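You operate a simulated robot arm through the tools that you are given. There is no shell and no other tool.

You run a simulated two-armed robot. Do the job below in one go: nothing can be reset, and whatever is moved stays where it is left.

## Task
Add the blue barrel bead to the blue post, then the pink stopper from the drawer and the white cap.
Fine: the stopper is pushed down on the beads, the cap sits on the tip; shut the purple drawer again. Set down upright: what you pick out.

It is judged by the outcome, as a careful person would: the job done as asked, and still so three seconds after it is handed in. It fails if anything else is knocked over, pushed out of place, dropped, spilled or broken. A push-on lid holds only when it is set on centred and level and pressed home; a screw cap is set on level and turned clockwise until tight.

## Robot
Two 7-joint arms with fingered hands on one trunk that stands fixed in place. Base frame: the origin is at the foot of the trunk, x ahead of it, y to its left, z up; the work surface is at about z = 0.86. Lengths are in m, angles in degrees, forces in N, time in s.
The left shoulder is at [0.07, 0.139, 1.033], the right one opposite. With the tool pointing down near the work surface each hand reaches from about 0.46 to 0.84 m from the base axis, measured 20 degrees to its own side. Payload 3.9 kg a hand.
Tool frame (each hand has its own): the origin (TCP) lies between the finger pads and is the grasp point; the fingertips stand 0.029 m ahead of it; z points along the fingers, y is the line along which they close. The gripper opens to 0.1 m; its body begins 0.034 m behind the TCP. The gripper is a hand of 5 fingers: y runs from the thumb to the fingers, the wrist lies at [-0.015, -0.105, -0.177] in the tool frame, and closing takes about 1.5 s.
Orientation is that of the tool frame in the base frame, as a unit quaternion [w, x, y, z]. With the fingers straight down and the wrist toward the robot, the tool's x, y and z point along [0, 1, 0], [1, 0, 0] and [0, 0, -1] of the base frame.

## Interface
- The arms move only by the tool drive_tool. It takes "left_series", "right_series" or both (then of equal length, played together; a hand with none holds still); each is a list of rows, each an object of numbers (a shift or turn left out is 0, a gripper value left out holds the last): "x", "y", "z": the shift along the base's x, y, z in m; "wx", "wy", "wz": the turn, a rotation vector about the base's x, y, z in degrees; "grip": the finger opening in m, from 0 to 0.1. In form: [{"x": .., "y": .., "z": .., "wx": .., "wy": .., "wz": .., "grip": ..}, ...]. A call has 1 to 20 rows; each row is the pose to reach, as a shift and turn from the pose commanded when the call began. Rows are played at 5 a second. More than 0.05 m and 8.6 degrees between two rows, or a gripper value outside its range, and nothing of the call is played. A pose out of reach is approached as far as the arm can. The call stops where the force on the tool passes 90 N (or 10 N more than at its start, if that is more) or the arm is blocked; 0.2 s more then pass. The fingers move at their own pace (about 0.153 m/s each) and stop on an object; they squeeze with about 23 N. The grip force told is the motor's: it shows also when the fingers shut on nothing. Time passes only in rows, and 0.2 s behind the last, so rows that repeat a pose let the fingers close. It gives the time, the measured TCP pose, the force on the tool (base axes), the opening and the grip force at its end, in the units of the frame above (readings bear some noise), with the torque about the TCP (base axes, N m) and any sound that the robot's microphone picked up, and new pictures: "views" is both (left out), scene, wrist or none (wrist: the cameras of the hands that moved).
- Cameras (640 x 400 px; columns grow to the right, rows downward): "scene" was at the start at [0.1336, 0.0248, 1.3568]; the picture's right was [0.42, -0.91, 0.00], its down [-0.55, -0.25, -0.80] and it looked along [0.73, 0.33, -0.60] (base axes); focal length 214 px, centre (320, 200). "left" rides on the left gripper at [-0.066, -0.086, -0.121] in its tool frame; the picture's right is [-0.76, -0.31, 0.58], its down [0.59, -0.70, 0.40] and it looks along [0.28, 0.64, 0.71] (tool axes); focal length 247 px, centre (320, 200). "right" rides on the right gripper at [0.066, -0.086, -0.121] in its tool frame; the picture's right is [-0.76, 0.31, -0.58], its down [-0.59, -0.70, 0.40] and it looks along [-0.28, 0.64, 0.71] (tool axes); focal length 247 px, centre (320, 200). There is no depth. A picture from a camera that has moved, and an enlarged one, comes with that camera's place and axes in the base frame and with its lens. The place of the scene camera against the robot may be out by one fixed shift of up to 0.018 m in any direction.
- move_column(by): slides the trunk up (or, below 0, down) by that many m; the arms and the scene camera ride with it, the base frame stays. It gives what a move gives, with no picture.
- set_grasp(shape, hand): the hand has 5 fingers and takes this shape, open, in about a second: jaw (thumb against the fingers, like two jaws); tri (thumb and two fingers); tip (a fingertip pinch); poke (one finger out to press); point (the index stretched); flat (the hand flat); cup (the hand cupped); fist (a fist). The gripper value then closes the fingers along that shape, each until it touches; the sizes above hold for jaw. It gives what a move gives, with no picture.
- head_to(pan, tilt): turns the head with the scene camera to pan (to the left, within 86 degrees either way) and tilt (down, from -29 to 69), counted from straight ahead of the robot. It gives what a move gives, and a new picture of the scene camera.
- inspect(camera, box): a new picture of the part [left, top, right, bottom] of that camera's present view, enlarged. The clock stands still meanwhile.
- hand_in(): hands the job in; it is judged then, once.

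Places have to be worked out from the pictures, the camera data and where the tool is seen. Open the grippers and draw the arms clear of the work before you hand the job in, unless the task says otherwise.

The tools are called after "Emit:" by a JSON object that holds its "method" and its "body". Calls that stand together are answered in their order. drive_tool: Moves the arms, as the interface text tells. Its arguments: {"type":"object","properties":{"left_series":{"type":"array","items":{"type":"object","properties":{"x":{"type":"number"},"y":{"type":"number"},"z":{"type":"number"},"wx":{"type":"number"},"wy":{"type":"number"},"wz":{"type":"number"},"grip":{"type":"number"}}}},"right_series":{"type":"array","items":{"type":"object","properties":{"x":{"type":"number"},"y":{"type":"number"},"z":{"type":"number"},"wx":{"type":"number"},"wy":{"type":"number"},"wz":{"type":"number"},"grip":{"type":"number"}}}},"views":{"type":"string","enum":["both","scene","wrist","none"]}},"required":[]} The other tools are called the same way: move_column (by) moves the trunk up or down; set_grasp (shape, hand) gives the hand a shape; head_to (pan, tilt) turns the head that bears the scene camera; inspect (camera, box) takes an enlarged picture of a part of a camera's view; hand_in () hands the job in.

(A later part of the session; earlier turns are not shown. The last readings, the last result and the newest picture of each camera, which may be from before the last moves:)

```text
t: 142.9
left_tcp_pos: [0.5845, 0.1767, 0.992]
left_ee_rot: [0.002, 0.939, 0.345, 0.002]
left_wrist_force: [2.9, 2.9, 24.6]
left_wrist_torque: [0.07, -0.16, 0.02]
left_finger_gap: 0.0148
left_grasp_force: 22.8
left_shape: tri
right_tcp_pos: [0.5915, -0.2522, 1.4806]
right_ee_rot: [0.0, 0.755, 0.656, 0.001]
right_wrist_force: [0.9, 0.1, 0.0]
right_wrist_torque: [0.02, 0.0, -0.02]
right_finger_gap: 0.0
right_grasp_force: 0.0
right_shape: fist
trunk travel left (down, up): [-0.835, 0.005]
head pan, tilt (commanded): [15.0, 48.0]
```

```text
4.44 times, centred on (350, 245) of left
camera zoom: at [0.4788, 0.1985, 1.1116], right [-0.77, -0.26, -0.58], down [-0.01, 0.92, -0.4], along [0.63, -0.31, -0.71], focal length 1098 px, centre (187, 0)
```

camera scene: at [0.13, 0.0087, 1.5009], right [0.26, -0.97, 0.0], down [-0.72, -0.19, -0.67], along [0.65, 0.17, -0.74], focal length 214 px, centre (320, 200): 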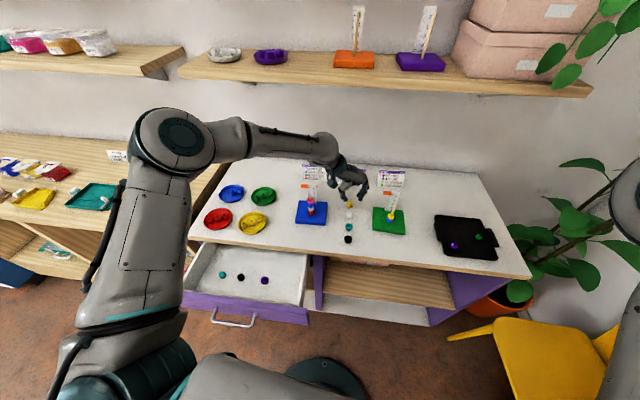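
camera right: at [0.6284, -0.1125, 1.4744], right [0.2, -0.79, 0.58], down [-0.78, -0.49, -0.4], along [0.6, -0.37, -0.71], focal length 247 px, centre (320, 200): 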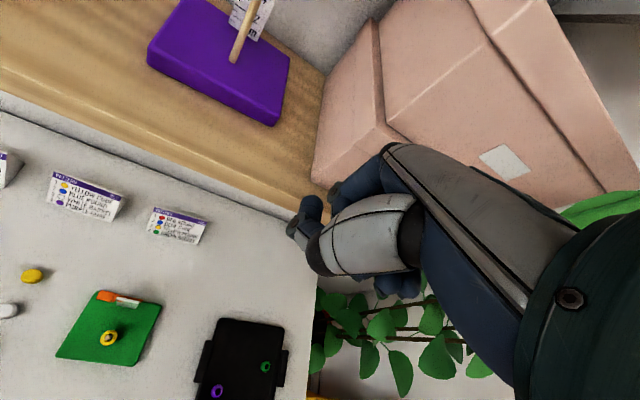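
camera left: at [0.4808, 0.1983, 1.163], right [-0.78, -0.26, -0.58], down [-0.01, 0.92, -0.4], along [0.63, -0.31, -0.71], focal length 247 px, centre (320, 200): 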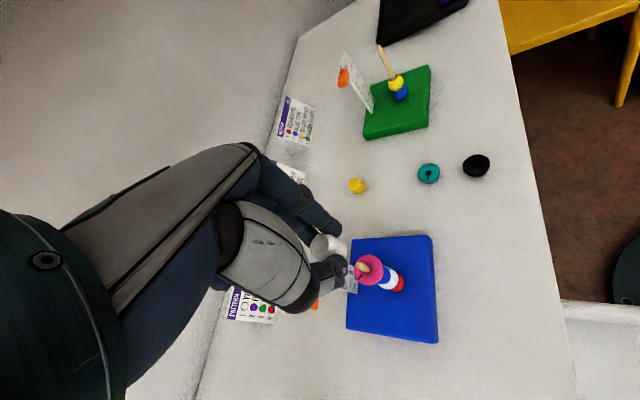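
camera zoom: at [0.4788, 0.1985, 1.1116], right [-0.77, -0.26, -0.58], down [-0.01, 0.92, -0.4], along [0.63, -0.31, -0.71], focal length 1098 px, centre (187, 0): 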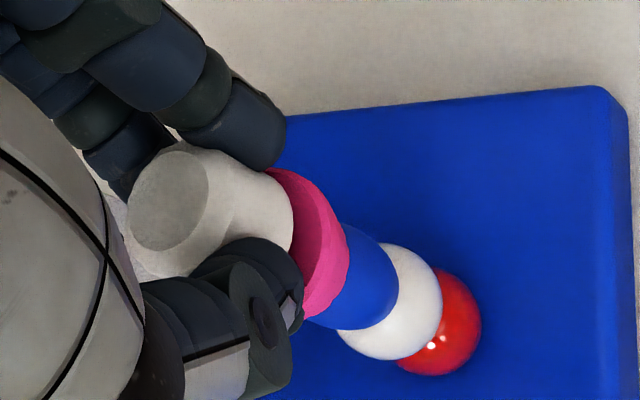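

25 N applied and the cap no longer moves, only the fingers slide on its side. I ease off, open gently and rise to inspect.

Emit:
{"method": "drive_tool", "body": {"left_series": [{"z": 0.001}, {"z": 0.002}, {"z": 0.002, "grip": 0.018}, {"z": 0.002, "grip": 0.024}, {"z": 0.002, "grip": 0.03}, {"z": 0.002, "grip": 0.034}, {"z": 0.01}, {"z": 0.025}, {"z": 0.05}, {"z": 0.07}, {"z": 0.07}], "views": "both"}}

Emit:
{"method": "inspect", "body": {"camera": "scene", "box": [295, 170, 335, 230]}}

Emit:
{"method": "inspect", "body": {"camera": "left", "box": [320, 220, 440, 330]}}

```text
t: 145.3
left_tcp_pos: [0.5864, 0.1777, 1.0598]
left_ee_rot: [0.0, 0.938, 0.346, -0.001]
left_wrist_force: [-0.1, -0.4, -0.6]
left_wrist_torque: [0.02, 0.03, 0.03]
left_finger_gap: 0.0336
left_grasp_force: 0.1
left_shape: tri
right_tcp_pos: [0.5937, -0.2521, 1.4795]
right_ee_rot: [0.0, 0.755, 0.656, -0.001]
right_wrist_force: [-0.4, 0.2, 0.0]
right_wrist_torque: [0.0, -0.02, 0.0]
right_finger_gap: 0.0
right_grasp_force: 0.0
right_shape: fist
trunk travel left (down, up): [-0.835, 0.005]
head pan, tilt (commanded): [15.0, 48.0]
camera scene: at [0.1309, 0.0089, 1.5008], right [0.26, -0.97, 0.0], down [-0.72, -0.19, -0.67], along [0.65, 0.17, -0.74], focal length 214 px, centre (320, 200)
camera left: at [0.4818, 0.1991, 1.1795], right [-0.78, -0.26, -0.58], down [-0.01, 0.92, -0.4], along [0.63, -0.31, -0.71], focal length 247 px, centre (320, 200)
```

scene: 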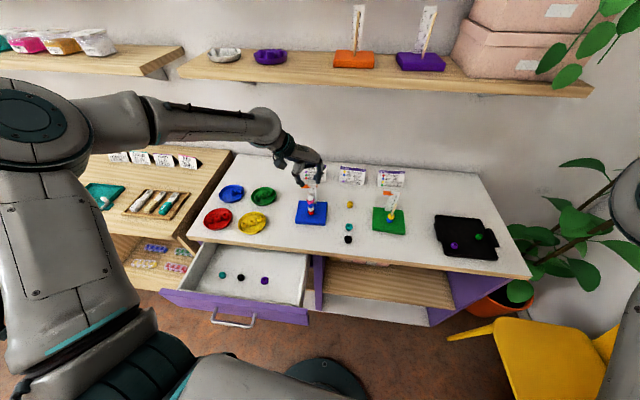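
left: 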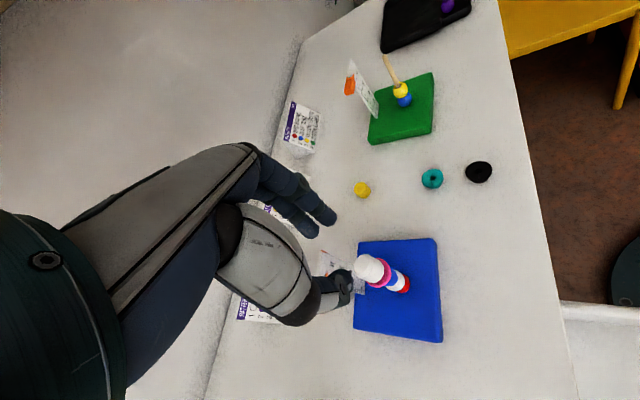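

```text
6.67 times, centred on (315, 200) of scene
camera zoom: at [0.1309, 0.0089, 1.5008], right [0.26, -0.97, 0.0], down [-0.72, -0.19, -0.67], along [0.65, 0.17, -0.74], focal length 1430 px, centre (353, 200)
```

zoom: 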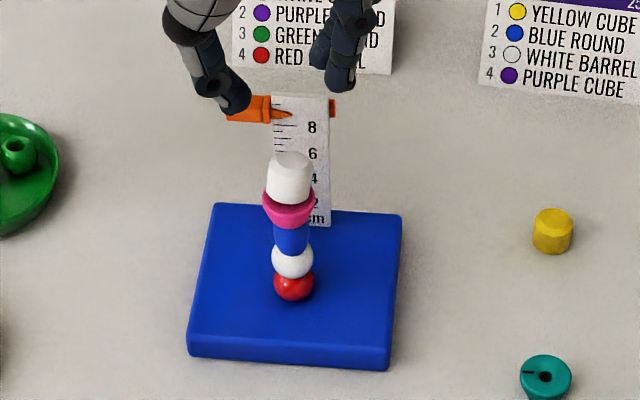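

```text
3.64 times, centred on (380, 275) of left
camera zoom: at [0.4818, 0.1991, 1.1795], right [-0.78, -0.26, -0.58], down [-0.01, 0.92, -0.4], along [0.63, -0.31, -0.71], focal length 898 px, centre (102, -73)
```

zoom: 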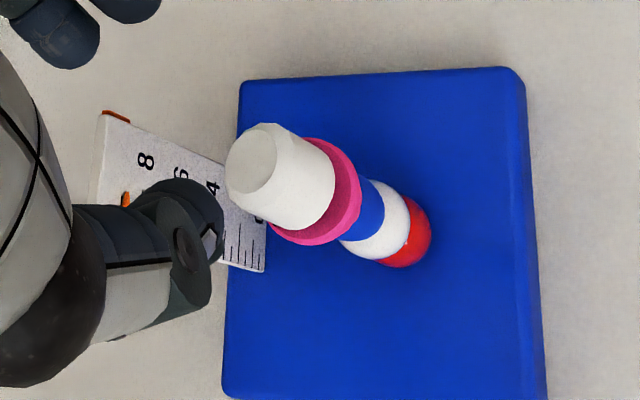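

The cap sits level on the tip. I zoom tightly to see whether any gap remains under it.

Emit:
{"method": "inspect", "body": {"camera": "scene", "box": [303, 185, 323, 215]}}

Emit:
{"method": "inspect", "body": {"camera": "left", "box": [345, 245, 415, 305]}}

```text
13.33 times, centred on (313, 200) of scene
camera zoom: at [0.1309, 0.0089, 1.5008], right [0.26, -0.97, 0.0], down [-0.72, -0.19, -0.67], along [0.65, 0.17, -0.74], focal length 2860 px, centre (413, 200)
```

zoom: 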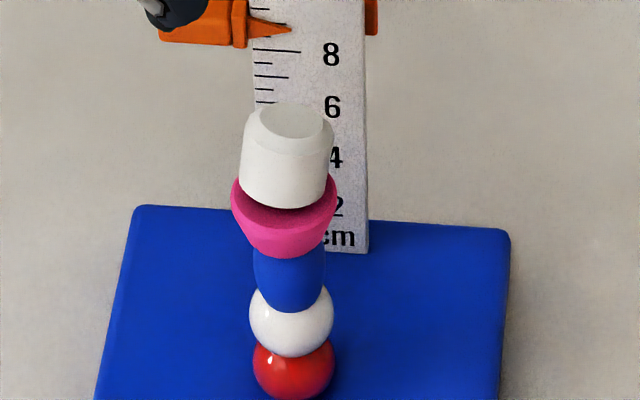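

```text
6.67 times, centred on (380, 275) of left
camera zoom: at [0.4818, 0.1991, 1.1795], right [-0.78, -0.26, -0.58], down [-0.01, 0.92, -0.4], along [0.63, -0.31, -0.71], focal length 1646 px, centre (-80, -300)
```

zoom: 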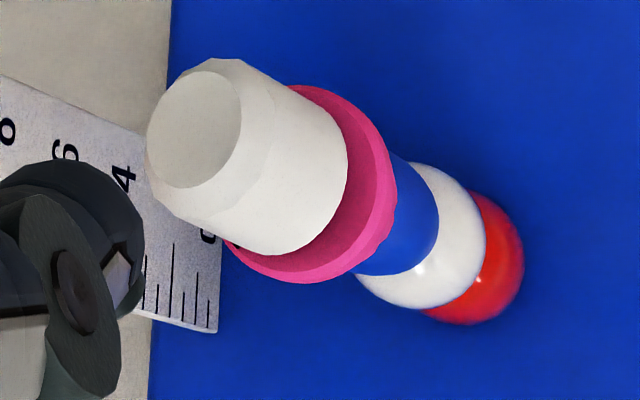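

A small gap shows under the cap and it leans slightly (~4–5°), so I'd like to press it straight down from the top with one finger. I raise the hand, switch to the "poke" shape, and look at where that fingertip is.

Emit:
{"method": "drive_tool", "body": {"left_series": [{"z": 0.03}, {"z": 0.06}, {"z": 0.06}], "views": "none"}}

Emit:
{"method": "set_grasp", "body": {"hand": "left", "shape": "poke"}}

Emit:
{"method": "inspect", "body": {"camera": "left", "box": [220, 130, 420, 330]}}

Emit:
{"method": "inspect", "body": {"camera": "scene", "box": [280, 130, 340, 220]}}

```text
t: 146.1
left_tcp_pos: [0.5864, 0.1768, 1.1198]
left_ee_rot: [0.0, 0.939, 0.345, -0.001]
left_wrist_force: [-1.2, -0.1, 0.1]
left_wrist_torque: [-0.01, -0.02, 0.0]
left_finger_gap: 0.0336
left_grasp_force: 0.1
left_shape: tri
right_tcp_pos: [0.5957, -0.251, 1.4799]
right_ee_rot: [-0.001, 0.755, 0.656, -0.001]
right_wrist_force: [0.8, 0.3, 0.5]
right_wrist_torque: [0.04, -0.01, 0.0]
right_finger_gap: 0.0
right_grasp_force: 0.1
right_shape: fist
trunk travel left (down, up): [-0.835, 0.005]
head pan, tilt (commanded): [15.0, 48.0]
```

```text
t: 147.0
left_tcp_pos: [0.5862, 0.1761, 1.1211]
left_ee_rot: [0.001, 0.939, 0.345, 0.0]
left_wrist_force: [-1.0, -0.6, -0.1]
left_wrist_torque: [0.0, 0.01, -0.04]
left_finger_gap: 0.0002
left_grasp_force: 0.1
left_shape: poke
right_tcp_pos: [0.595, -0.2524, 1.4811]
right_ee_rot: [0.0, 0.755, 0.656, 0.0]
right_wrist_force: [-0.6, 0.6, -0.3]
right_wrist_torque: [0.03, 0.01, 0.0]
right_finger_gap: 0.0
right_grasp_force: 0.0
right_shape: fist
trunk travel left (down, up): [-0.835, 0.005]
head pan, tilt (commanded): [15.0, 48.0]
```

```text
2.00 times, centred on (320, 230) of left
camera zoom: at [0.4817, 0.1989, 1.2394], right [-0.78, -0.26, -0.58], down [-0.01, 0.92, -0.4], along [0.63, -0.31, -0.71], focal length 494 px, centre (320, 140)
```

zoom: 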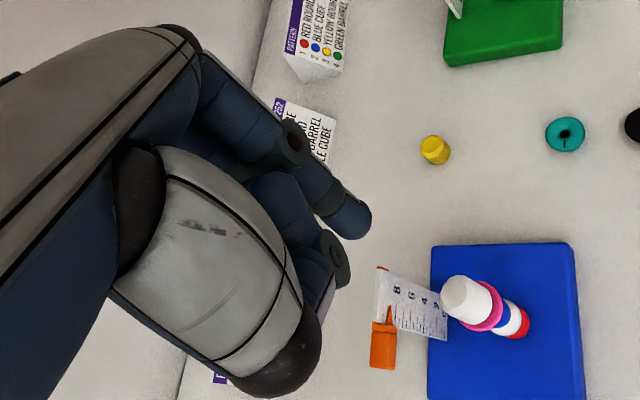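

```text
4.44 times, centred on (310, 175) of scene
camera zoom: at [0.1306, 0.0087, 1.5009], right [0.26, -0.97, 0.0], down [-0.72, -0.19, -0.67], along [0.65, 0.17, -0.74], focal length 953 px, centre (364, 311)
```

zoom: 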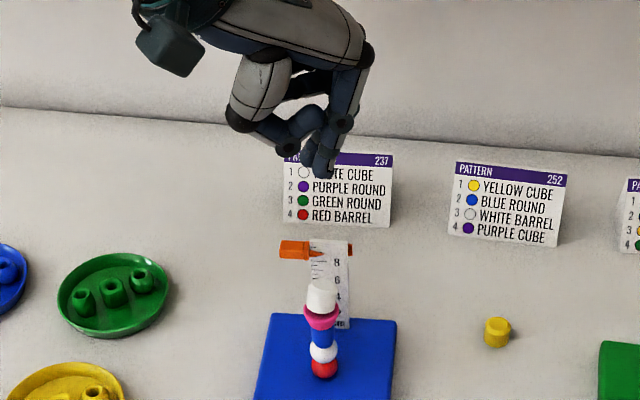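

In "poke" the index fingertip sits at about tool (−6, +7, +28) mm. I move so that this fingertip is above the cap's centre and lower to ~1 cm above it.

Emit:
{"method": "drive_tool", "body": {"left_series": [{"x": -0.0007, "y": 0.0095, "z": -0.02}, {"x": -0.0007, "y": 0.0095, "z": -0.05}, {"x": -0.0007, "y": 0.0095, "z": -0.08}, {"x": -0.0007, "y": 0.0095, "z": -0.094}, {"x": -0.0007, "y": 0.0095, "z": -0.094}], "views": "none"}}

Emit:
{"method": "inspect", "body": {"camera": "scene", "box": [300, 170, 330, 215]}}

Emit:
{"method": "inspect", "body": {"camera": "left", "box": [290, 180, 410, 290]}}

```text
t: 148.2
left_tcp_pos: [0.5854, 0.1873, 1.0253]
left_ee_rot: [0.0, 0.939, 0.345, 0.0]
left_wrist_force: [-0.2, 0.3, 0.3]
left_wrist_torque: [0.0, -0.02, 0.03]
left_finger_gap: 0.0
left_grasp_force: 0.0
left_shape: poke
right_tcp_pos: [0.5948, -0.2516, 1.4799]
right_ee_rot: [0.0, 0.755, 0.656, 0.0]
right_wrist_force: [0.2, -0.1, -0.6]
right_wrist_torque: [0.03, 0.02, 0.0]
right_finger_gap: 0.0004
right_grasp_force: 0.0
right_shape: fist
trunk travel left (down, up): [-0.835, 0.005]
head pan, tilt (commanded): [15.0, 48.0]
```

```text
8.89 times, centred on (315, 192) of scene
camera zoom: at [0.1305, 0.0085, 1.5009], right [0.26, -0.97, 0.0], down [-0.72, -0.19, -0.67], along [0.65, 0.17, -0.74], focal length 1906 px, centre (364, 267)
```

zoom: 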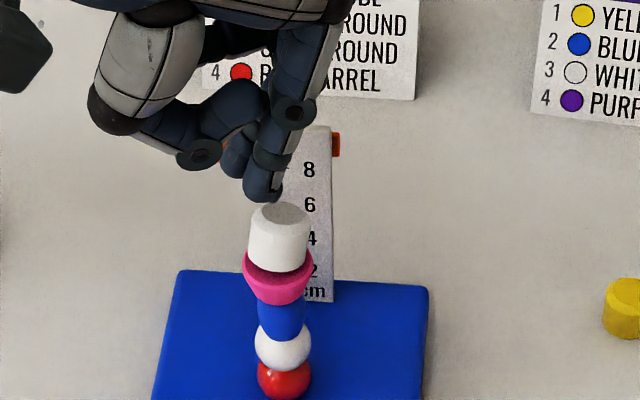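

```text
3.64 times, centred on (350, 235) of left
camera zoom: at [0.4802, 0.2087, 1.1453], right [-0.78, -0.26, -0.58], down [-0.01, 0.92, -0.4], along [0.63, -0.31, -0.71], focal length 898 px, centre (211, 73)
```

zoom: 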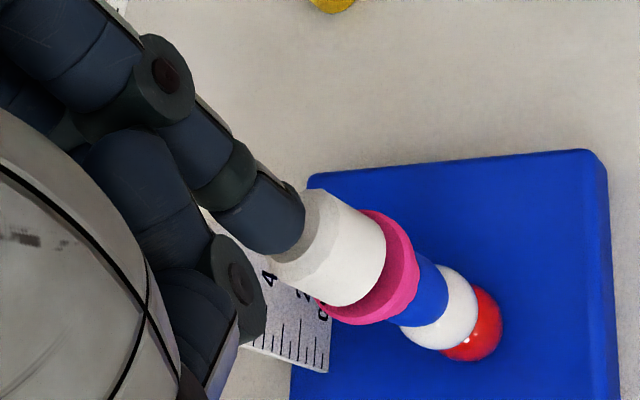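

The fingertip is ~4–5 mm too far to +y over the cap. I shift it back 3.5 mm and +1 mm in x, then lower gently to contact.

Emit:
{"method": "drive_tool", "body": {"left_series": [{"x": 0.001, "y": -0.0035}, {"x": 0.001, "y": -0.0035, "z": -0.004}, {"x": 0.001, "y": -0.0035, "z": -0.008}, {"x": 0.001, "y": -0.0035, "z": -0.01}, {"x": 0.001, "y": -0.0035, "z": -0.01}], "views": "none"}}

Emit:
{"method": "inspect", "body": {"camera": "scene", "box": [300, 170, 330, 215]}}

Emit:
{"method": "inspect", "body": {"camera": "left", "box": [290, 180, 410, 290]}}

```text
t: 149.4
left_tcp_pos: [0.5875, 0.1835, 1.0162]
left_ee_rot: [0.0, 0.938, 0.345, 0.0]
left_wrist_force: [0.9, 0.2, -0.1]
left_wrist_torque: [-0.01, 0.02, 0.0]
left_finger_gap: 0.0001
left_grasp_force: 0.2
left_shape: poke
right_tcp_pos: [0.5947, -0.2516, 1.4797]
right_ee_rot: [-0.001, 0.755, 0.656, -0.001]
right_wrist_force: [-0.5, 0.2, -0.6]
right_wrist_torque: [0.0, 0.03, 0.0]
right_finger_gap: 0.0
right_grasp_force: 0.1
right_shape: fist
trunk travel left (down, up): [-0.835, 0.005]
head pan, tilt (commanded): [15.0, 48.0]
```

```text
8.89 times, centred on (315, 192) of scene
camera zoom: at [0.1307, 0.0088, 1.5009], right [0.26, -0.97, 0.0], down [-0.72, -0.19, -0.67], along [0.65, 0.17, -0.74], focal length 1906 px, centre (364, 267)
```

zoom: 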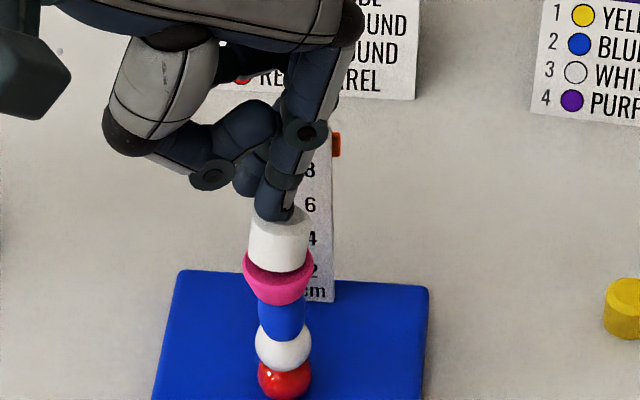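

```text
3.64 times, centred on (350, 235) of left
camera zoom: at [0.4813, 0.2052, 1.1354], right [-0.78, -0.26, -0.58], down [-0.01, 0.92, -0.4], along [0.63, -0.31, -0.71], focal length 898 px, centre (211, 73)
```

zoom: 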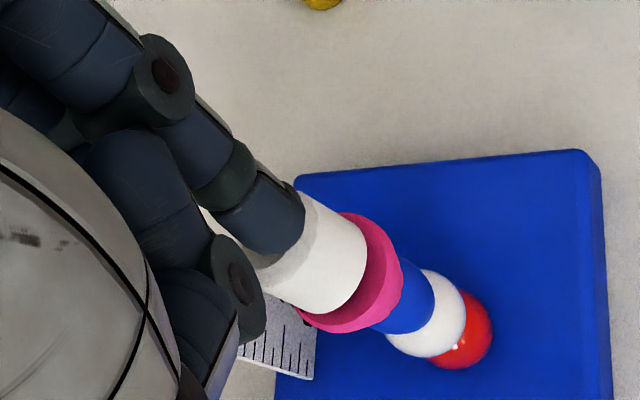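

The fingertip is centred over the cap's top. I step down by small amounts until it presses.

Emit:
{"method": "drive_tool", "body": {"left_series": [{"z": -0.0015}, {"z": -0.003}, {"z": -0.0045}, {"z": -0.006}, {"z": -0.006}], "views": "none"}}

Emit:
{"method": "inspect", "body": {"camera": "scene", "box": [300, 170, 330, 215]}}

```text
t: 150.6
left_tcp_pos: [0.5863, 0.1829, 1.0106]
left_ee_rot: [-0.001, 0.939, 0.345, -0.001]
left_wrist_force: [0.1, 0.3, -0.3]
left_wrist_torque: [-0.02, -0.01, -0.03]
left_finger_gap: 0.0001
left_grasp_force: 0.0
left_shape: poke
right_tcp_pos: [0.5949, -0.251, 1.4798]
right_ee_rot: [-0.002, 0.755, 0.656, -0.001]
right_wrist_force: [0.5, -0.3, -0.8]
right_wrist_torque: [-0.01, -0.02, 0.03]
right_finger_gap: 0.0
right_grasp_force: 0.0
right_shape: fist
trunk travel left (down, up): [-0.835, 0.005]
head pan, tilt (commanded): [15.0, 48.0]
```

```text
8.89 times, centred on (315, 192) of scene
camera zoom: at [0.1306, 0.0089, 1.5009], right [0.26, -0.97, 0.0], down [-0.72, -0.19, -0.67], along [0.65, 0.17, -0.74], focal length 1906 px, centre (364, 267)
```

zoom: 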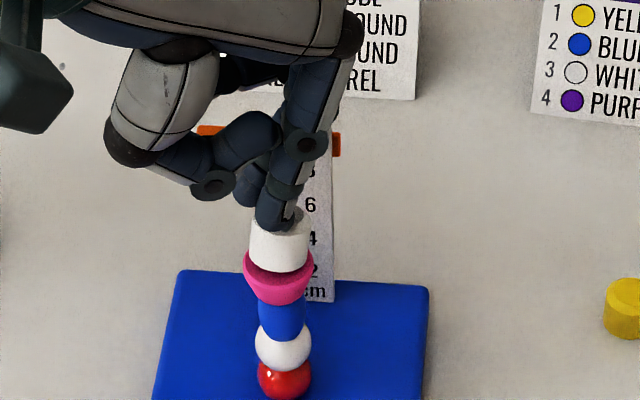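

No contact yet; I continue down in 1 mm steps.

Emit:
{"method": "drive_tool", "body": {"left_series": [{"z": -0.001}, {"z": -0.002}, {"z": -0.003}, {"z": -0.004}, {"z": -0.004}], "views": "none"}}

Emit:
{"method": "inspect", "body": {"camera": "scene", "box": [300, 170, 330, 215]}}

Emit:
{"method": "inspect", "body": {"camera": "left", "box": [290, 180, 410, 290]}}

```text
t: 151.8
left_tcp_pos: [0.5844, 0.1828, 1.0082]
left_ee_rot: [0.001, 0.938, 0.346, 0.002]
left_wrist_force: [0.8, 5.8, 18.2]
left_wrist_torque: [0.12, -0.04, 0.0]
left_finger_gap: 0.0
left_grasp_force: 0.0
left_shape: poke
right_tcp_pos: [0.5927, -0.251, 1.4816]
right_ee_rot: [0.0, 0.755, 0.656, 0.0]
right_wrist_force: [0.1, 0.6, -0.7]
right_wrist_torque: [-0.02, -0.03, 0.01]
right_finger_gap: 0.0
right_grasp_force: 0.2
right_shape: fist
trunk travel left (down, up): [-0.835, 0.005]
head pan, tilt (commanded): [15.0, 48.0]
```

```text
8.89 times, centred on (315, 192) of scene
camera zoom: at [0.1278, 0.0092, 1.5013], right [0.26, -0.97, 0.0], down [-0.72, -0.19, -0.67], along [0.65, 0.17, -0.74], focal length 1906 px, centre (364, 267)
```

zoom: 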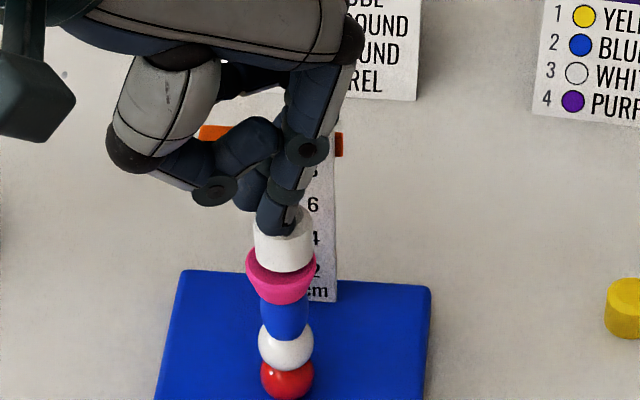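

```text
3.64 times, centred on (350, 235) of left
camera zoom: at [0.4795, 0.2054, 1.1276], right [-0.77, -0.26, -0.58], down [-0.01, 0.92, -0.4], along [0.63, -0.31, -0.71], focal length 898 px, centre (211, 73)
```

zoom: 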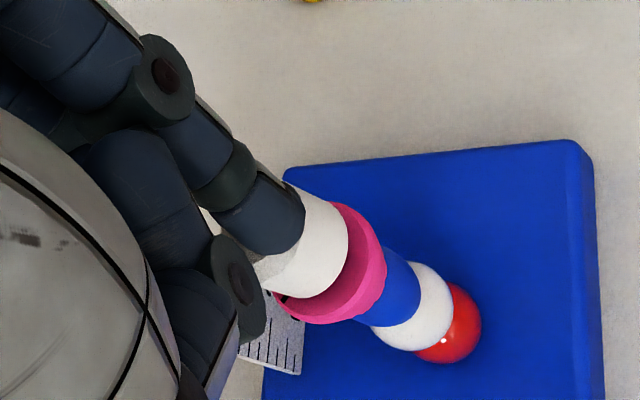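

18 N, but with a sideways 6 N: the fingertip is on the cap's +y chamfer. I lift 5 mm, shift 3 mm toward −y, and press again.

Emit:
{"method": "drive_tool", "body": {"left_series": [{"z": 0.004}, {"z": 0.008}, {"y": -0.0035, "z": 0.008}, {"y": -0.0035, "z": 0.005}, {"y": -0.0035, "z": 0.003}, {"y": -0.0035, "z": 0.001}, {"y": -0.0035, "z": -0.001}, {"y": -0.0035, "z": -0.001}], "views": "none"}}

Emit:
{"method": "inspect", "body": {"camera": "scene", "box": [300, 170, 330, 215]}}

Emit:
{"method": "inspect", "body": {"camera": "left", "box": [290, 180, 410, 290]}}

```text
t: 153.6
left_tcp_pos: [0.5857, 0.1805, 1.0089]
left_ee_rot: [0.001, 0.938, 0.346, 0.002]
left_wrist_force: [3.6, 7.3, 20.6]
left_wrist_torque: [0.16, -0.14, 0.01]
left_finger_gap: 0.0
left_grasp_force: 0.0
left_shape: poke
right_tcp_pos: [0.5925, -0.2503, 1.4809]
right_ee_rot: [0.001, 0.755, 0.656, 0.001]
right_wrist_force: [-1.0, 0.2, 0.2]
right_wrist_torque: [-0.01, 0.03, -0.04]
right_finger_gap: 0.0002
right_grasp_force: 0.1
right_shape: fist
trunk travel left (down, up): [-0.835, 0.005]
head pan, tilt (commanded): [15.0, 48.0]
```

```text
8.89 times, centred on (315, 192) of scene
camera zoom: at [0.128, 0.0095, 1.5013], right [0.26, -0.97, 0.0], down [-0.72, -0.19, -0.67], along [0.65, 0.17, -0.74], focal length 1906 px, centre (364, 267)
```

zoom: 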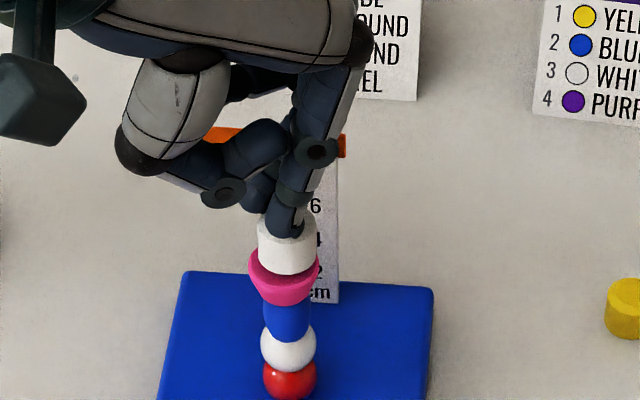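

```text
3.64 times, centred on (350, 235) of left
camera zoom: at [0.4796, 0.2024, 1.1271], right [-0.77, -0.26, -0.58], down [-0.01, 0.92, -0.4], along [0.64, -0.31, -0.71], focal length 898 px, centre (211, 73)
```

zoom: 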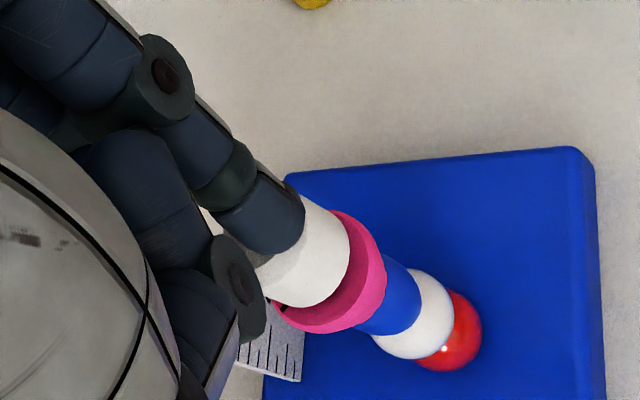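

The finger is now on the cap's centre; I press a bit harder, another 4 mm of command.

Emit:
{"method": "drive_tool", "body": {"left_series": [{"z": -0.0015}, {"z": -0.003}, {"z": -0.004}, {"z": -0.004}, {"z": -0.004}], "views": "none"}}

Emit:
{"method": "inspect", "body": {"camera": "scene", "box": [300, 170, 330, 215]}}

```text
t: 154.8
left_tcp_pos: [0.5853, 0.1796, 1.0079]
left_ee_rot: [0.003, 0.938, 0.346, 0.006]
left_wrist_force: [2.3, 9.7, 42.0]
left_wrist_torque: [0.09, -0.07, -0.02]
left_finger_gap: 0.0
left_grasp_force: 0.1
left_shape: poke
right_tcp_pos: [0.5886, -0.2511, 1.4832]
right_ee_rot: [0.001, 0.754, 0.656, 0.001]
right_wrist_force: [-0.7, 0.3, 0.9]
right_wrist_torque: [-0.04, -0.02, 0.01]
right_finger_gap: 0.0003
right_grasp_force: 0.1
right_shape: fist
trunk travel left (down, up): [-0.835, 0.005]
head pan, tilt (commanded): [15.0, 48.0]
```

```text
8.89 times, centred on (315, 192) of scene
camera zoom: at [0.1242, 0.0089, 1.5016], right [0.26, -0.97, 0.0], down [-0.71, -0.19, -0.67], along [0.65, 0.17, -0.74], focal length 1906 px, centre (364, 267)
```

zoom: 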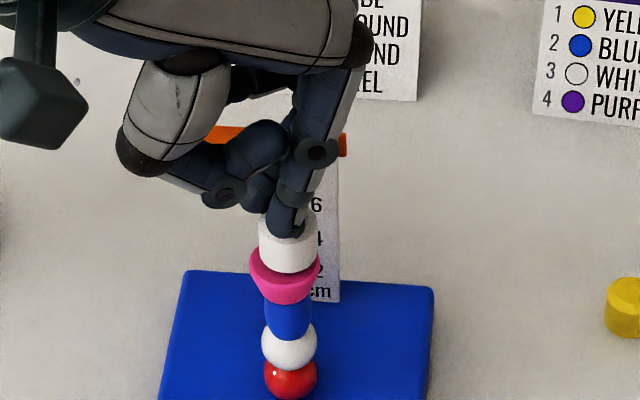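

42 N and the cap does not sink further, so it is home on the tip. I release and lift the hand straight up.

Emit:
{"method": "drive_tool", "body": {"left_series": [{"z": 0.004}, {"z": 0.008}, {"z": 0.02}, {"z": 0.05}, {"z": 0.09}, {"z": 0.12}, {"z": 0.12}], "views": "scene"}}

Emit:
{"method": "inspect", "body": {"camera": "scene", "box": [303, 185, 323, 215]}}

Emit:
{"method": "inspect", "body": {"camera": "left", "box": [345, 225, 425, 305]}}

```text
t: 156.4
left_tcp_pos: [0.5864, 0.1807, 1.1204]
left_ee_rot: [0.001, 0.938, 0.345, -0.001]
left_wrist_force: [-0.2, 0.1, -0.3]
left_wrist_torque: [0.01, 0.0, 0.01]
left_finger_gap: 0.0002
left_grasp_force: 0.0
left_shape: poke
right_tcp_pos: [0.5956, -0.251, 1.4798]
right_ee_rot: [-0.001, 0.755, 0.656, 0.0]
right_wrist_force: [-0.4, 0.4, 0.0]
right_wrist_torque: [0.01, -0.01, 0.0]
right_finger_gap: 0.0
right_grasp_force: 0.1
right_shape: fist
trunk travel left (down, up): [-0.835, 0.005]
head pan, tilt (commanded): [15.0, 48.0]
camera scene: at [0.1308, 0.0089, 1.5008], right [0.26, -0.97, 0.0], down [-0.72, -0.19, -0.67], along [0.65, 0.17, -0.74], focal length 214 px, centre (320, 200)
```

scene: 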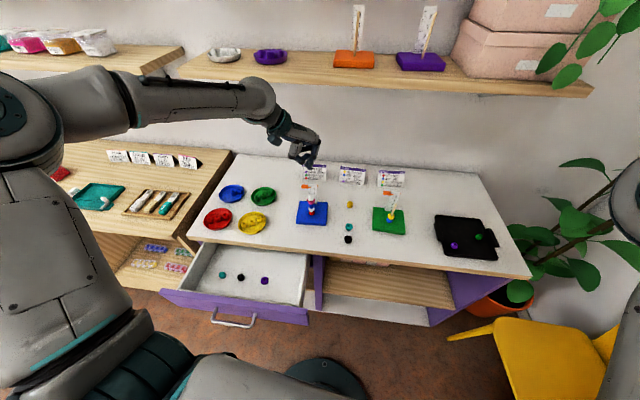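

```text
13.33 times, centred on (313, 200) of scene
camera zoom: at [0.1308, 0.0089, 1.5008], right [0.26, -0.97, 0.0], down [-0.72, -0.19, -0.67], along [0.65, 0.17, -0.74], focal length 2860 px, centre (413, 200)
```

zoom: 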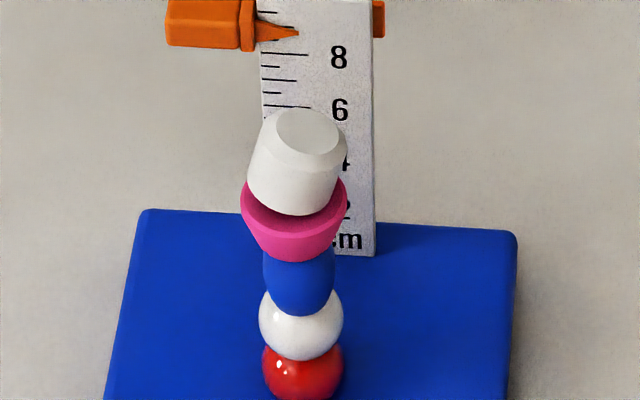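

```text
5.00 times, centred on (385, 265) of left
camera zoom: at [0.481, 0.2015, 1.2407], right [-0.78, -0.26, -0.58], down [-0.01, 0.92, -0.4], along [0.63, -0.31, -0.71], focal length 1235 px, centre (-5, -125)
```

zoom: 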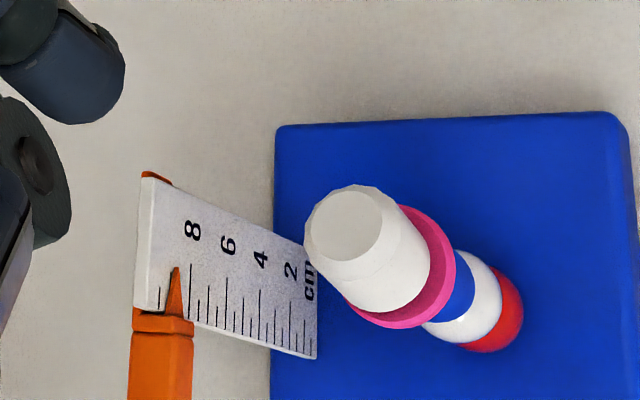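

The off-centre push left the cap leaning noticeably to −y, so it needs straightening. I switch back to the three-finger shape, turn to yaw ≈ −62° and come down around the cap so the finger pads can square it up.

Emit:
{"method": "set_grasp", "body": {"hand": "left", "shape": "tri"}}

Emit:
{"method": "drive_tool", "body": {"left_series": [{"wz": -6, "grip": 0.042}, {"x": -0.0005, "y": -0.004, "wz": -12}, {"x": -0.0005, "y": -0.004, "z": -0.03, "wz": -12}, {"x": -0.0005, "y": -0.004, "z": -0.06, "wz": -12}, {"x": -0.0005, "y": -0.004, "z": -0.085, "wz": -12}, {"x": -0.0005, "y": -0.004, "z": -0.095, "wz": -12}, {"x": -0.0005, "y": -0.004, "z": -0.095, "wz": -12}], "views": "none"}}

Emit:
{"method": "inspect", "body": {"camera": "scene", "box": [298, 170, 328, 215]}}

Emit:
{"method": "inspect", "body": {"camera": "left", "box": [290, 180, 410, 290]}}

```text
t: 157.3
left_tcp_pos: [0.5857, 0.1797, 1.1217]
left_ee_rot: [0.0, 0.938, 0.345, -0.001]
left_wrist_force: [1.2, -0.1, 0.0]
left_wrist_torque: [-0.03, -0.01, 0.02]
left_finger_gap: 0.0997
left_grasp_force: 0.1
left_shape: tri
right_tcp_pos: [0.5945, -0.2522, 1.4806]
right_ee_rot: [0.0, 0.754, 0.656, 0.0]
right_wrist_force: [0.3, -0.8, -0.7]
right_wrist_torque: [-0.05, -0.08, 0.01]
right_finger_gap: 0.0
right_grasp_force: 0.1
right_shape: fist
trunk travel left (down, up): [-0.835, 0.005]
head pan, tilt (commanded): [15.0, 48.0]
```

```text
t: 158.9
left_tcp_pos: [0.5855, 0.1755, 1.0249]
left_ee_rot: [0.001, 0.969, 0.246, -0.001]
left_wrist_force: [0.6, 0.5, -0.6]
left_wrist_torque: [0.0, 0.02, -0.04]
left_finger_gap: 0.0421
left_grasp_force: 0.0
left_shape: tri
right_tcp_pos: [0.5946, -0.2517, 1.48]
right_ee_rot: [0.0, 0.755, 0.656, 0.0]
right_wrist_force: [0.2, 0.4, -0.8]
right_wrist_torque: [-0.03, -0.03, -0.01]
right_finger_gap: 0.0
right_grasp_force: 0.1
right_shape: fist
trunk travel left (down, up): [-0.835, 0.005]
head pan, tilt (commanded): [15.0, 48.0]
```

```text
8.89 times, centred on (313, 192) of scene
camera zoom: at [0.1306, 0.0088, 1.5009], right [0.26, -0.97, 0.0], down [-0.72, -0.19, -0.67], along [0.65, 0.17, -0.74], focal length 1906 px, centre (382, 267)
```

zoom: 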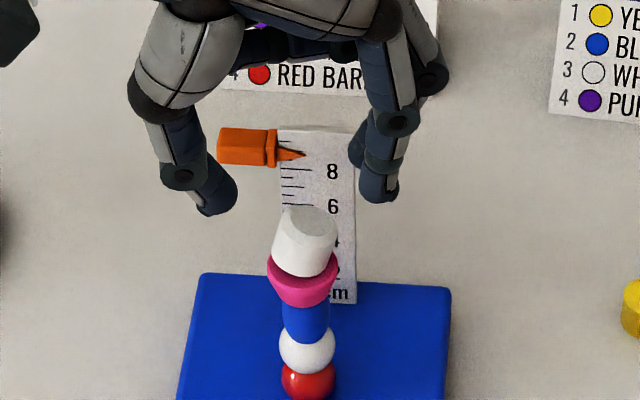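

```text
3.64 times, centred on (350, 235) of left
camera zoom: at [0.4877, 0.2192, 1.1452], right [-0.81, -0.09, -0.58], down [0.18, 0.9, -0.4], along [0.55, -0.43, -0.71], focal length 898 px, centre (211, 73)
```

zoom: 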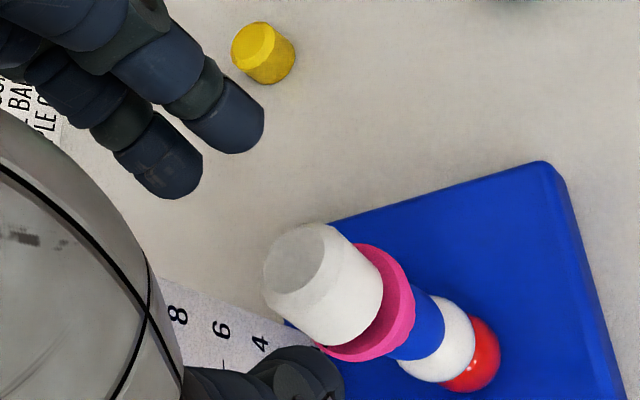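

Fingers are spread around the cap with room. I shift 2 mm toward −y and descend until the tips are level with the cap's lower edge.

Emit:
{"method": "drive_tool", "body": {"left_series": [{"y": -0.002, "z": -0.01}, {"y": -0.002, "z": -0.02}, {"y": -0.002, "z": -0.029}, {"y": -0.002, "z": -0.032}, {"y": -0.002, "z": -0.032}], "views": "none"}}

Emit:
{"method": "inspect", "body": {"camera": "scene", "box": [298, 170, 328, 215]}}

Emit:
{"method": "inspect", "body": {"camera": "left", "box": [290, 180, 410, 290]}}

```text
t: 160.1
left_tcp_pos: [0.5855, 0.1738, 0.9948]
left_ee_rot: [0.0, 0.969, 0.245, 0.0]
left_wrist_force: [-0.8, 0.0, -0.5]
left_wrist_torque: [0.0, -0.04, -0.03]
left_finger_gap: 0.0422
left_grasp_force: 0.1
left_shape: tri
right_tcp_pos: [0.5954, -0.2508, 1.4798]
right_ee_rot: [-0.001, 0.755, 0.656, 0.0]
right_wrist_force: [0.2, 0.2, 0.3]
right_wrist_torque: [0.0, -0.01, 0.01]
right_finger_gap: 0.0002
right_grasp_force: 0.1
right_shape: fist
trunk travel left (down, up): [-0.835, 0.005]
head pan, tilt (commanded): [15.0, 48.0]
```

```text
8.89 times, centred on (313, 192) of scene
camera zoom: at [0.1306, 0.0088, 1.5009], right [0.26, -0.97, 0.0], down [-0.72, -0.19, -0.67], along [0.65, 0.17, -0.74], focal length 1906 px, centre (382, 267)
```

zoom: 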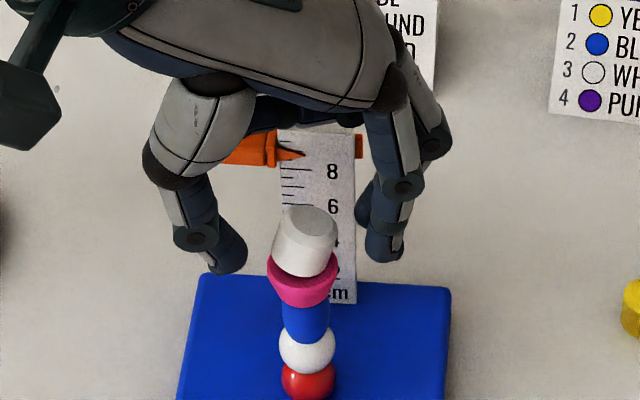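

```text
3.64 times, centred on (350, 235) of left
camera zoom: at [0.488, 0.2172, 1.1135], right [-0.81, -0.09, -0.58], down [0.18, 0.9, -0.4], along [0.55, -0.43, -0.71], focal length 898 px, centre (211, 73)
```

zoom: 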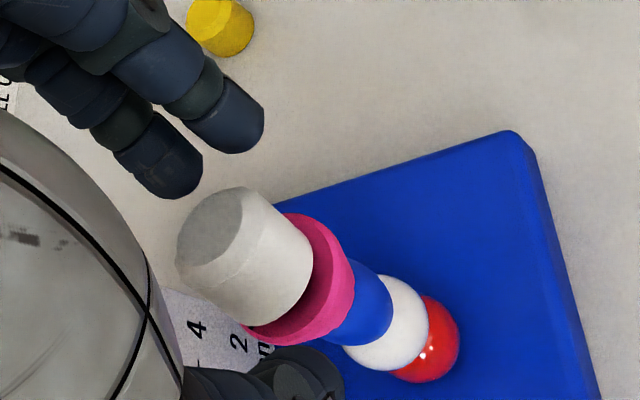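

The cap is between thumb and fingers. I close partway and see how it straightens.

Emit:
{"method": "drive_tool", "body": {"left_series": [{"grip": 0.034}, {"grip": 0.028}, {"grip": 0.022}, {"grip": 0.018}, {"grip": 0.018}], "views": "none"}}

Emit:
{"method": "inspect", "body": {"camera": "scene", "box": [298, 170, 328, 215]}}

Emit:
{"method": "inspect", "body": {"camera": "left", "box": [290, 180, 410, 290]}}

```text
t: 161.3
left_tcp_pos: [0.5858, 0.1752, 0.9941]
left_ee_rot: [0.0, 0.969, 0.245, -0.001]
left_wrist_force: [-0.2, -0.1, -0.4]
left_wrist_torque: [0.0, 0.03, 0.01]
left_finger_gap: 0.0185
left_grasp_force: 0.1
left_shape: tri
right_tcp_pos: [0.5939, -0.2514, 1.4806]
right_ee_rot: [-0.001, 0.755, 0.656, 0.0]
right_wrist_force: [0.3, -0.2, 0.6]
right_wrist_torque: [0.01, 0.01, 0.02]
right_finger_gap: 0.0
right_grasp_force: 0.1
right_shape: fist
trunk travel left (down, up): [-0.835, 0.005]
head pan, tilt (commanded): [15.0, 48.0]
```

```text
8.89 times, centred on (313, 192) of scene
camera zoom: at [0.1307, 0.0088, 1.5009], right [0.26, -0.97, 0.0], down [-0.72, -0.19, -0.67], along [0.65, 0.17, -0.74], focal length 1906 px, centre (382, 267)
```

zoom: 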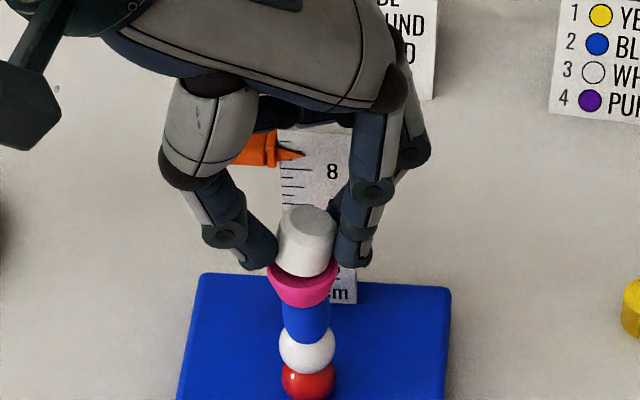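

```text
3.64 times, centred on (350, 235) of left
camera zoom: at [0.488, 0.2172, 1.1135], right [-0.81, -0.09, -0.58], down [0.18, 0.9, -0.4], along [0.55, -0.43, -0.71], focal length 898 px, centre (211, 73)
```

zoom: 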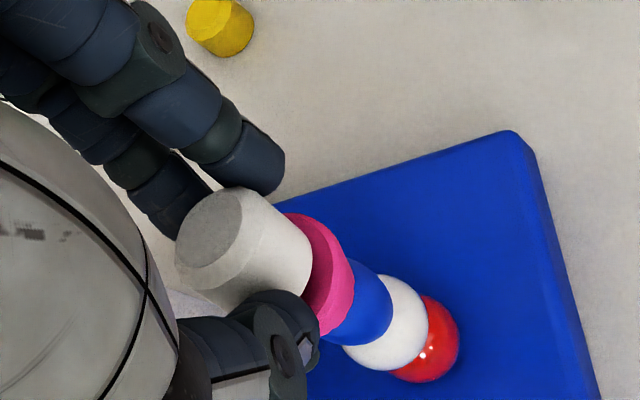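

Nearly touching. I close to grip it and check its tilt in the grip.

Emit:
{"method": "drive_tool", "body": {"left_series": [{"grip": 0.015}, {"grip": 0.01}, {"grip": 0.0}, {"grip": 0.0}], "views": "none"}}

Emit:
{"method": "inspect", "body": {"camera": "scene", "box": [298, 170, 328, 215]}}

Emit:
{"method": "inspect", "body": {"camera": "left", "box": [290, 180, 410, 290]}}

```text
t: 162.3
left_tcp_pos: [0.5856, 0.1737, 0.994]
left_ee_rot: [0.001, 0.969, 0.245, -0.002]
left_wrist_force: [-0.2, 0.1, -0.7]
left_wrist_torque: [-0.01, -0.02, -0.01]
left_finger_gap: 0.0134
left_grasp_force: 23.2
left_shape: tri
right_tcp_pos: [0.5952, -0.2514, 1.4802]
right_ee_rot: [-0.001, 0.755, 0.656, 0.0]
right_wrist_force: [-0.1, -0.1, 0.6]
right_wrist_torque: [0.0, -0.01, -0.01]
right_finger_gap: 0.0
right_grasp_force: 0.0
right_shape: fist
trunk travel left (down, up): [-0.835, 0.005]
head pan, tilt (commanded): [15.0, 48.0]
```

```text
8.89 times, centred on (313, 192) of scene
camera zoom: at [0.1307, 0.0089, 1.5009], right [0.26, -0.97, 0.0], down [-0.72, -0.19, -0.67], along [0.65, 0.17, -0.74], focal length 1906 px, centre (382, 267)
```

zoom: 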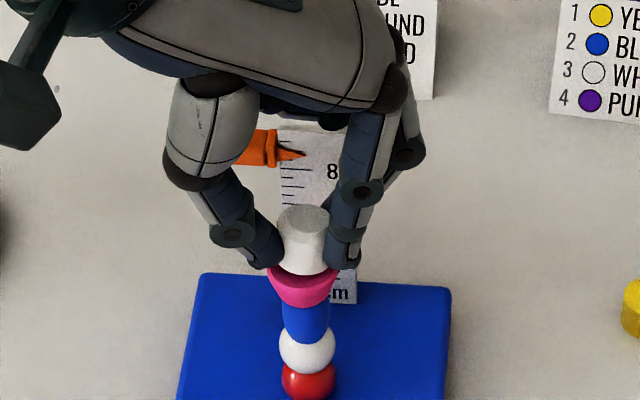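

```text
3.64 times, centred on (350, 235) of left
camera zoom: at [0.488, 0.2173, 1.1135], right [-0.81, -0.09, -0.58], down [0.18, 0.9, -0.4], along [0.55, -0.43, -0.71], focal length 898 px, centre (211, 73)
```

zoom: 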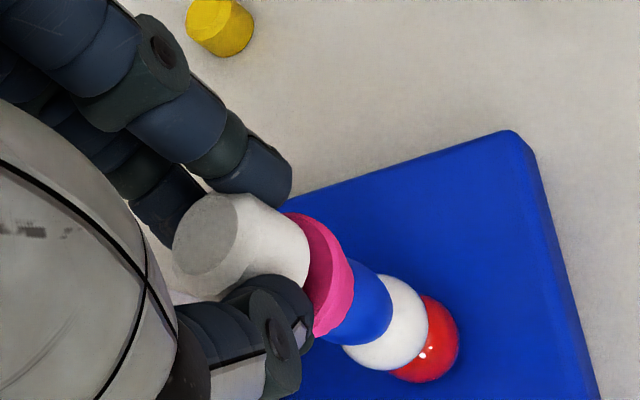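

The grip squared the cap up; only ~2–3° of lean toward −y remains. I tilt the hand 2.5° to correct, press lightly down to seat it, and then open very gradually.

Emit:
{"method": "drive_tool", "body": {"left_series": [{"wx": -1.2}, {"wx": -2.5}, {"wx": -2.5, "z": -0.0015}, {"wx": -2.5, "z": -0.003}, {"wx": -2.5, "z": -0.0035}, {"wx": -2.5, "z": -0.0035}], "views": "none"}}

Emit:
{"method": "inspect", "body": {"camera": "scene", "box": [298, 170, 328, 215]}}

Emit:
{"method": "inspect", "body": {"camera": "left", "box": [290, 180, 410, 290]}}

```text
t: 163.7
left_tcp_pos: [0.5851, 0.1739, 0.9937]
left_ee_rot: [0.022, 0.969, 0.246, -0.004]
left_wrist_force: [0.5, 4.4, 12.0]
left_wrist_torque: [0.08, -0.02, 0.04]
left_finger_gap: 0.0135
left_grasp_force: 23.1
left_shape: tri
right_tcp_pos: [0.593, -0.2503, 1.4809]
right_ee_rot: [0.0, 0.755, 0.656, 0.0]
right_wrist_force: [-0.7, -0.8, 0.4]
right_wrist_torque: [0.03, 0.0, 0.01]
right_finger_gap: 0.0
right_grasp_force: 0.0
right_shape: fist
trunk travel left (down, up): [-0.835, 0.005]
head pan, tilt (commanded): [15.0, 48.0]
```

```text
8.89 times, centred on (313, 192) of scene
camera zoom: at [0.129, 0.0091, 1.5011], right [0.26, -0.97, 0.0], down [-0.72, -0.19, -0.67], along [0.65, 0.17, -0.74], focal length 1906 px, centre (382, 267)
```

zoom: 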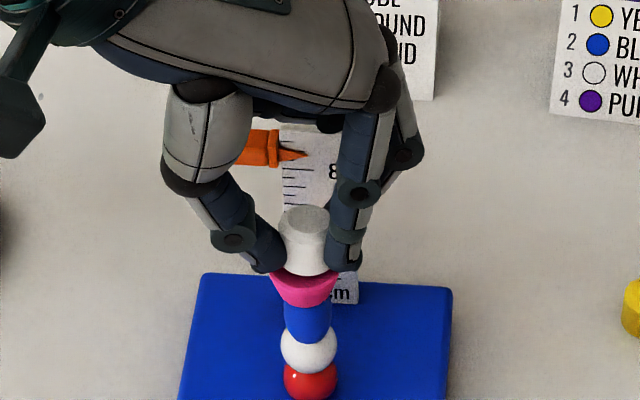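

```text
3.64 times, centred on (350, 235) of left
camera zoom: at [0.4869, 0.2227, 1.1095], right [-0.81, -0.12, -0.57], down [0.18, 0.88, -0.44], along [0.56, -0.46, -0.69], focal length 898 px, centre (211, 73)
```

zoom: 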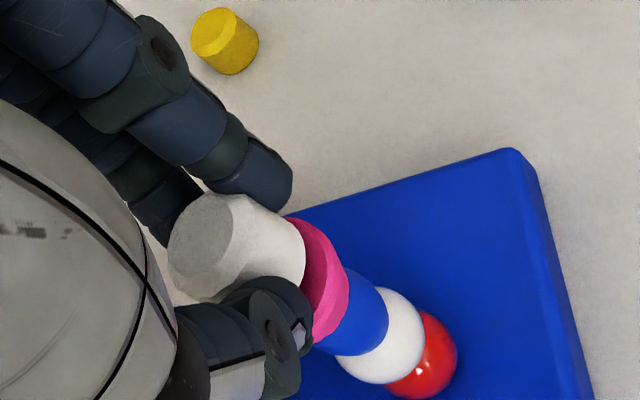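

In the scene view the cap is now vertical over the post. I shift +0.8 mm in y to relieve the side force and press a little more.

Emit:
{"method": "drive_tool", "body": {"left_series": [{"y": 0.0008}, {"y": 0.0008, "z": -0.0015}, {"y": 0.0008, "z": -0.003}, {"y": 0.0008, "z": -0.004}, {"y": 0.0008, "z": -0.004}], "views": "none"}}

Emit:
{"method": "inspect", "body": {"camera": "scene", "box": [298, 170, 328, 215]}}

```text
t: 164.9
left_tcp_pos: [0.5847, 0.1738, 0.99]
left_ee_rot: [0.024, 0.969, 0.246, -0.002]
left_wrist_force: [3.1, 5.5, 29.3]
left_wrist_torque: [0.1, -0.11, 0.04]
left_finger_gap: 0.0147
left_grasp_force: 23.4
left_shape: tri
right_tcp_pos: [0.5913, -0.2508, 1.4817]
right_ee_rot: [0.001, 0.755, 0.656, 0.001]
right_wrist_force: [0.3, -0.2, -0.3]
right_wrist_torque: [-0.01, 0.03, -0.02]
right_finger_gap: 0.0
right_grasp_force: 0.1
right_shape: fist
trunk travel left (down, up): [-0.835, 0.005]
head pan, tilt (commanded): [15.0, 48.0]
```

```text
8.89 times, centred on (313, 192) of scene
camera zoom: at [0.1267, 0.0086, 1.5014], right [0.26, -0.97, 0.0], down [-0.72, -0.19, -0.67], along [0.65, 0.17, -0.74], focal length 1906 px, centre (382, 267)
```

zoom: 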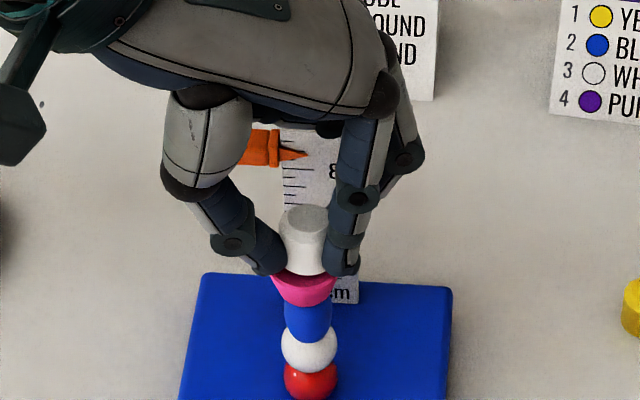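

Pressed with 29 N while level. I ease the push off, then open very slowly in small increments.

Emit:
{"method": "drive_tool", "body": {"left_series": [{"z": 0.002}, {"z": 0.004}, {"z": 0.0045}, {"z": 0.0045, "grip": 0.0155}, {"z": 0.0045, "grip": 0.0165}, {"z": 0.0045, "grip": 0.018}, {"z": 0.0045, "grip": 0.02}, {"z": 0.0045, "grip": 0.024}, {"z": 0.0045, "grip": 0.03}, {"z": 0.0045, "grip": 0.036}, {"z": 0.0045, "grip": 0.042}, {"z": 0.0045, "grip": 0.042}], "views": "none"}}

Emit:
{"method": "inspect", "body": {"camera": "scene", "box": [298, 170, 328, 215]}}

Emit:
{"method": "inspect", "body": {"camera": "left", "box": [290, 180, 410, 290]}}

```text
t: 167.5
left_tcp_pos: [0.5858, 0.1738, 0.9914]
left_ee_rot: [0.021, 0.969, 0.245, -0.007]
left_wrist_force: [-0.4, -0.9, 0.0]
left_wrist_torque: [0.0, 0.01, 0.02]
left_finger_gap: 0.0416
left_grasp_force: 0.0
left_shape: tri
right_tcp_pos: [0.5944, -0.2514, 1.4803]
right_ee_rot: [-0.001, 0.754, 0.656, -0.001]
right_wrist_force: [-0.4, 0.8, 0.4]
right_wrist_torque: [0.01, -0.01, 0.0]
right_finger_gap: 0.0001
right_grasp_force: 0.1
right_shape: fist
trunk travel left (down, up): [-0.835, 0.005]
head pan, tilt (commanded): [15.0, 48.0]
```

```text
8.89 times, centred on (313, 192) of scene
camera zoom: at [0.1306, 0.0088, 1.5009], right [0.26, -0.97, 0.0], down [-0.72, -0.19, -0.67], along [0.65, 0.17, -0.74], focal length 1906 px, centre (382, 267)
```

zoom: 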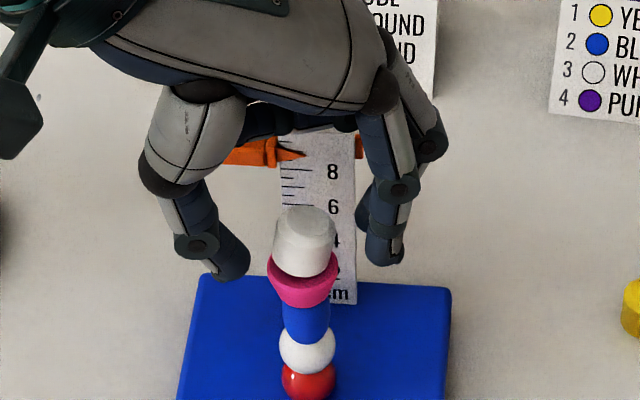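

```text
3.64 times, centred on (350, 235) of left
camera zoom: at [0.4877, 0.2229, 1.1088], right [-0.81, -0.12, -0.57], down [0.18, 0.88, -0.44], along [0.55, -0.46, -0.69], focal length 898 px, centre (211, 73)
```

zoom: 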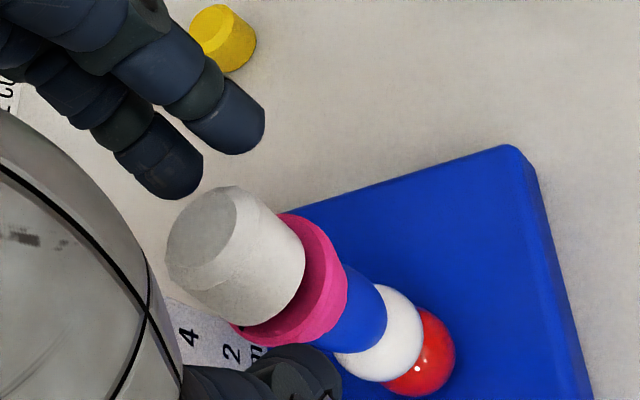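

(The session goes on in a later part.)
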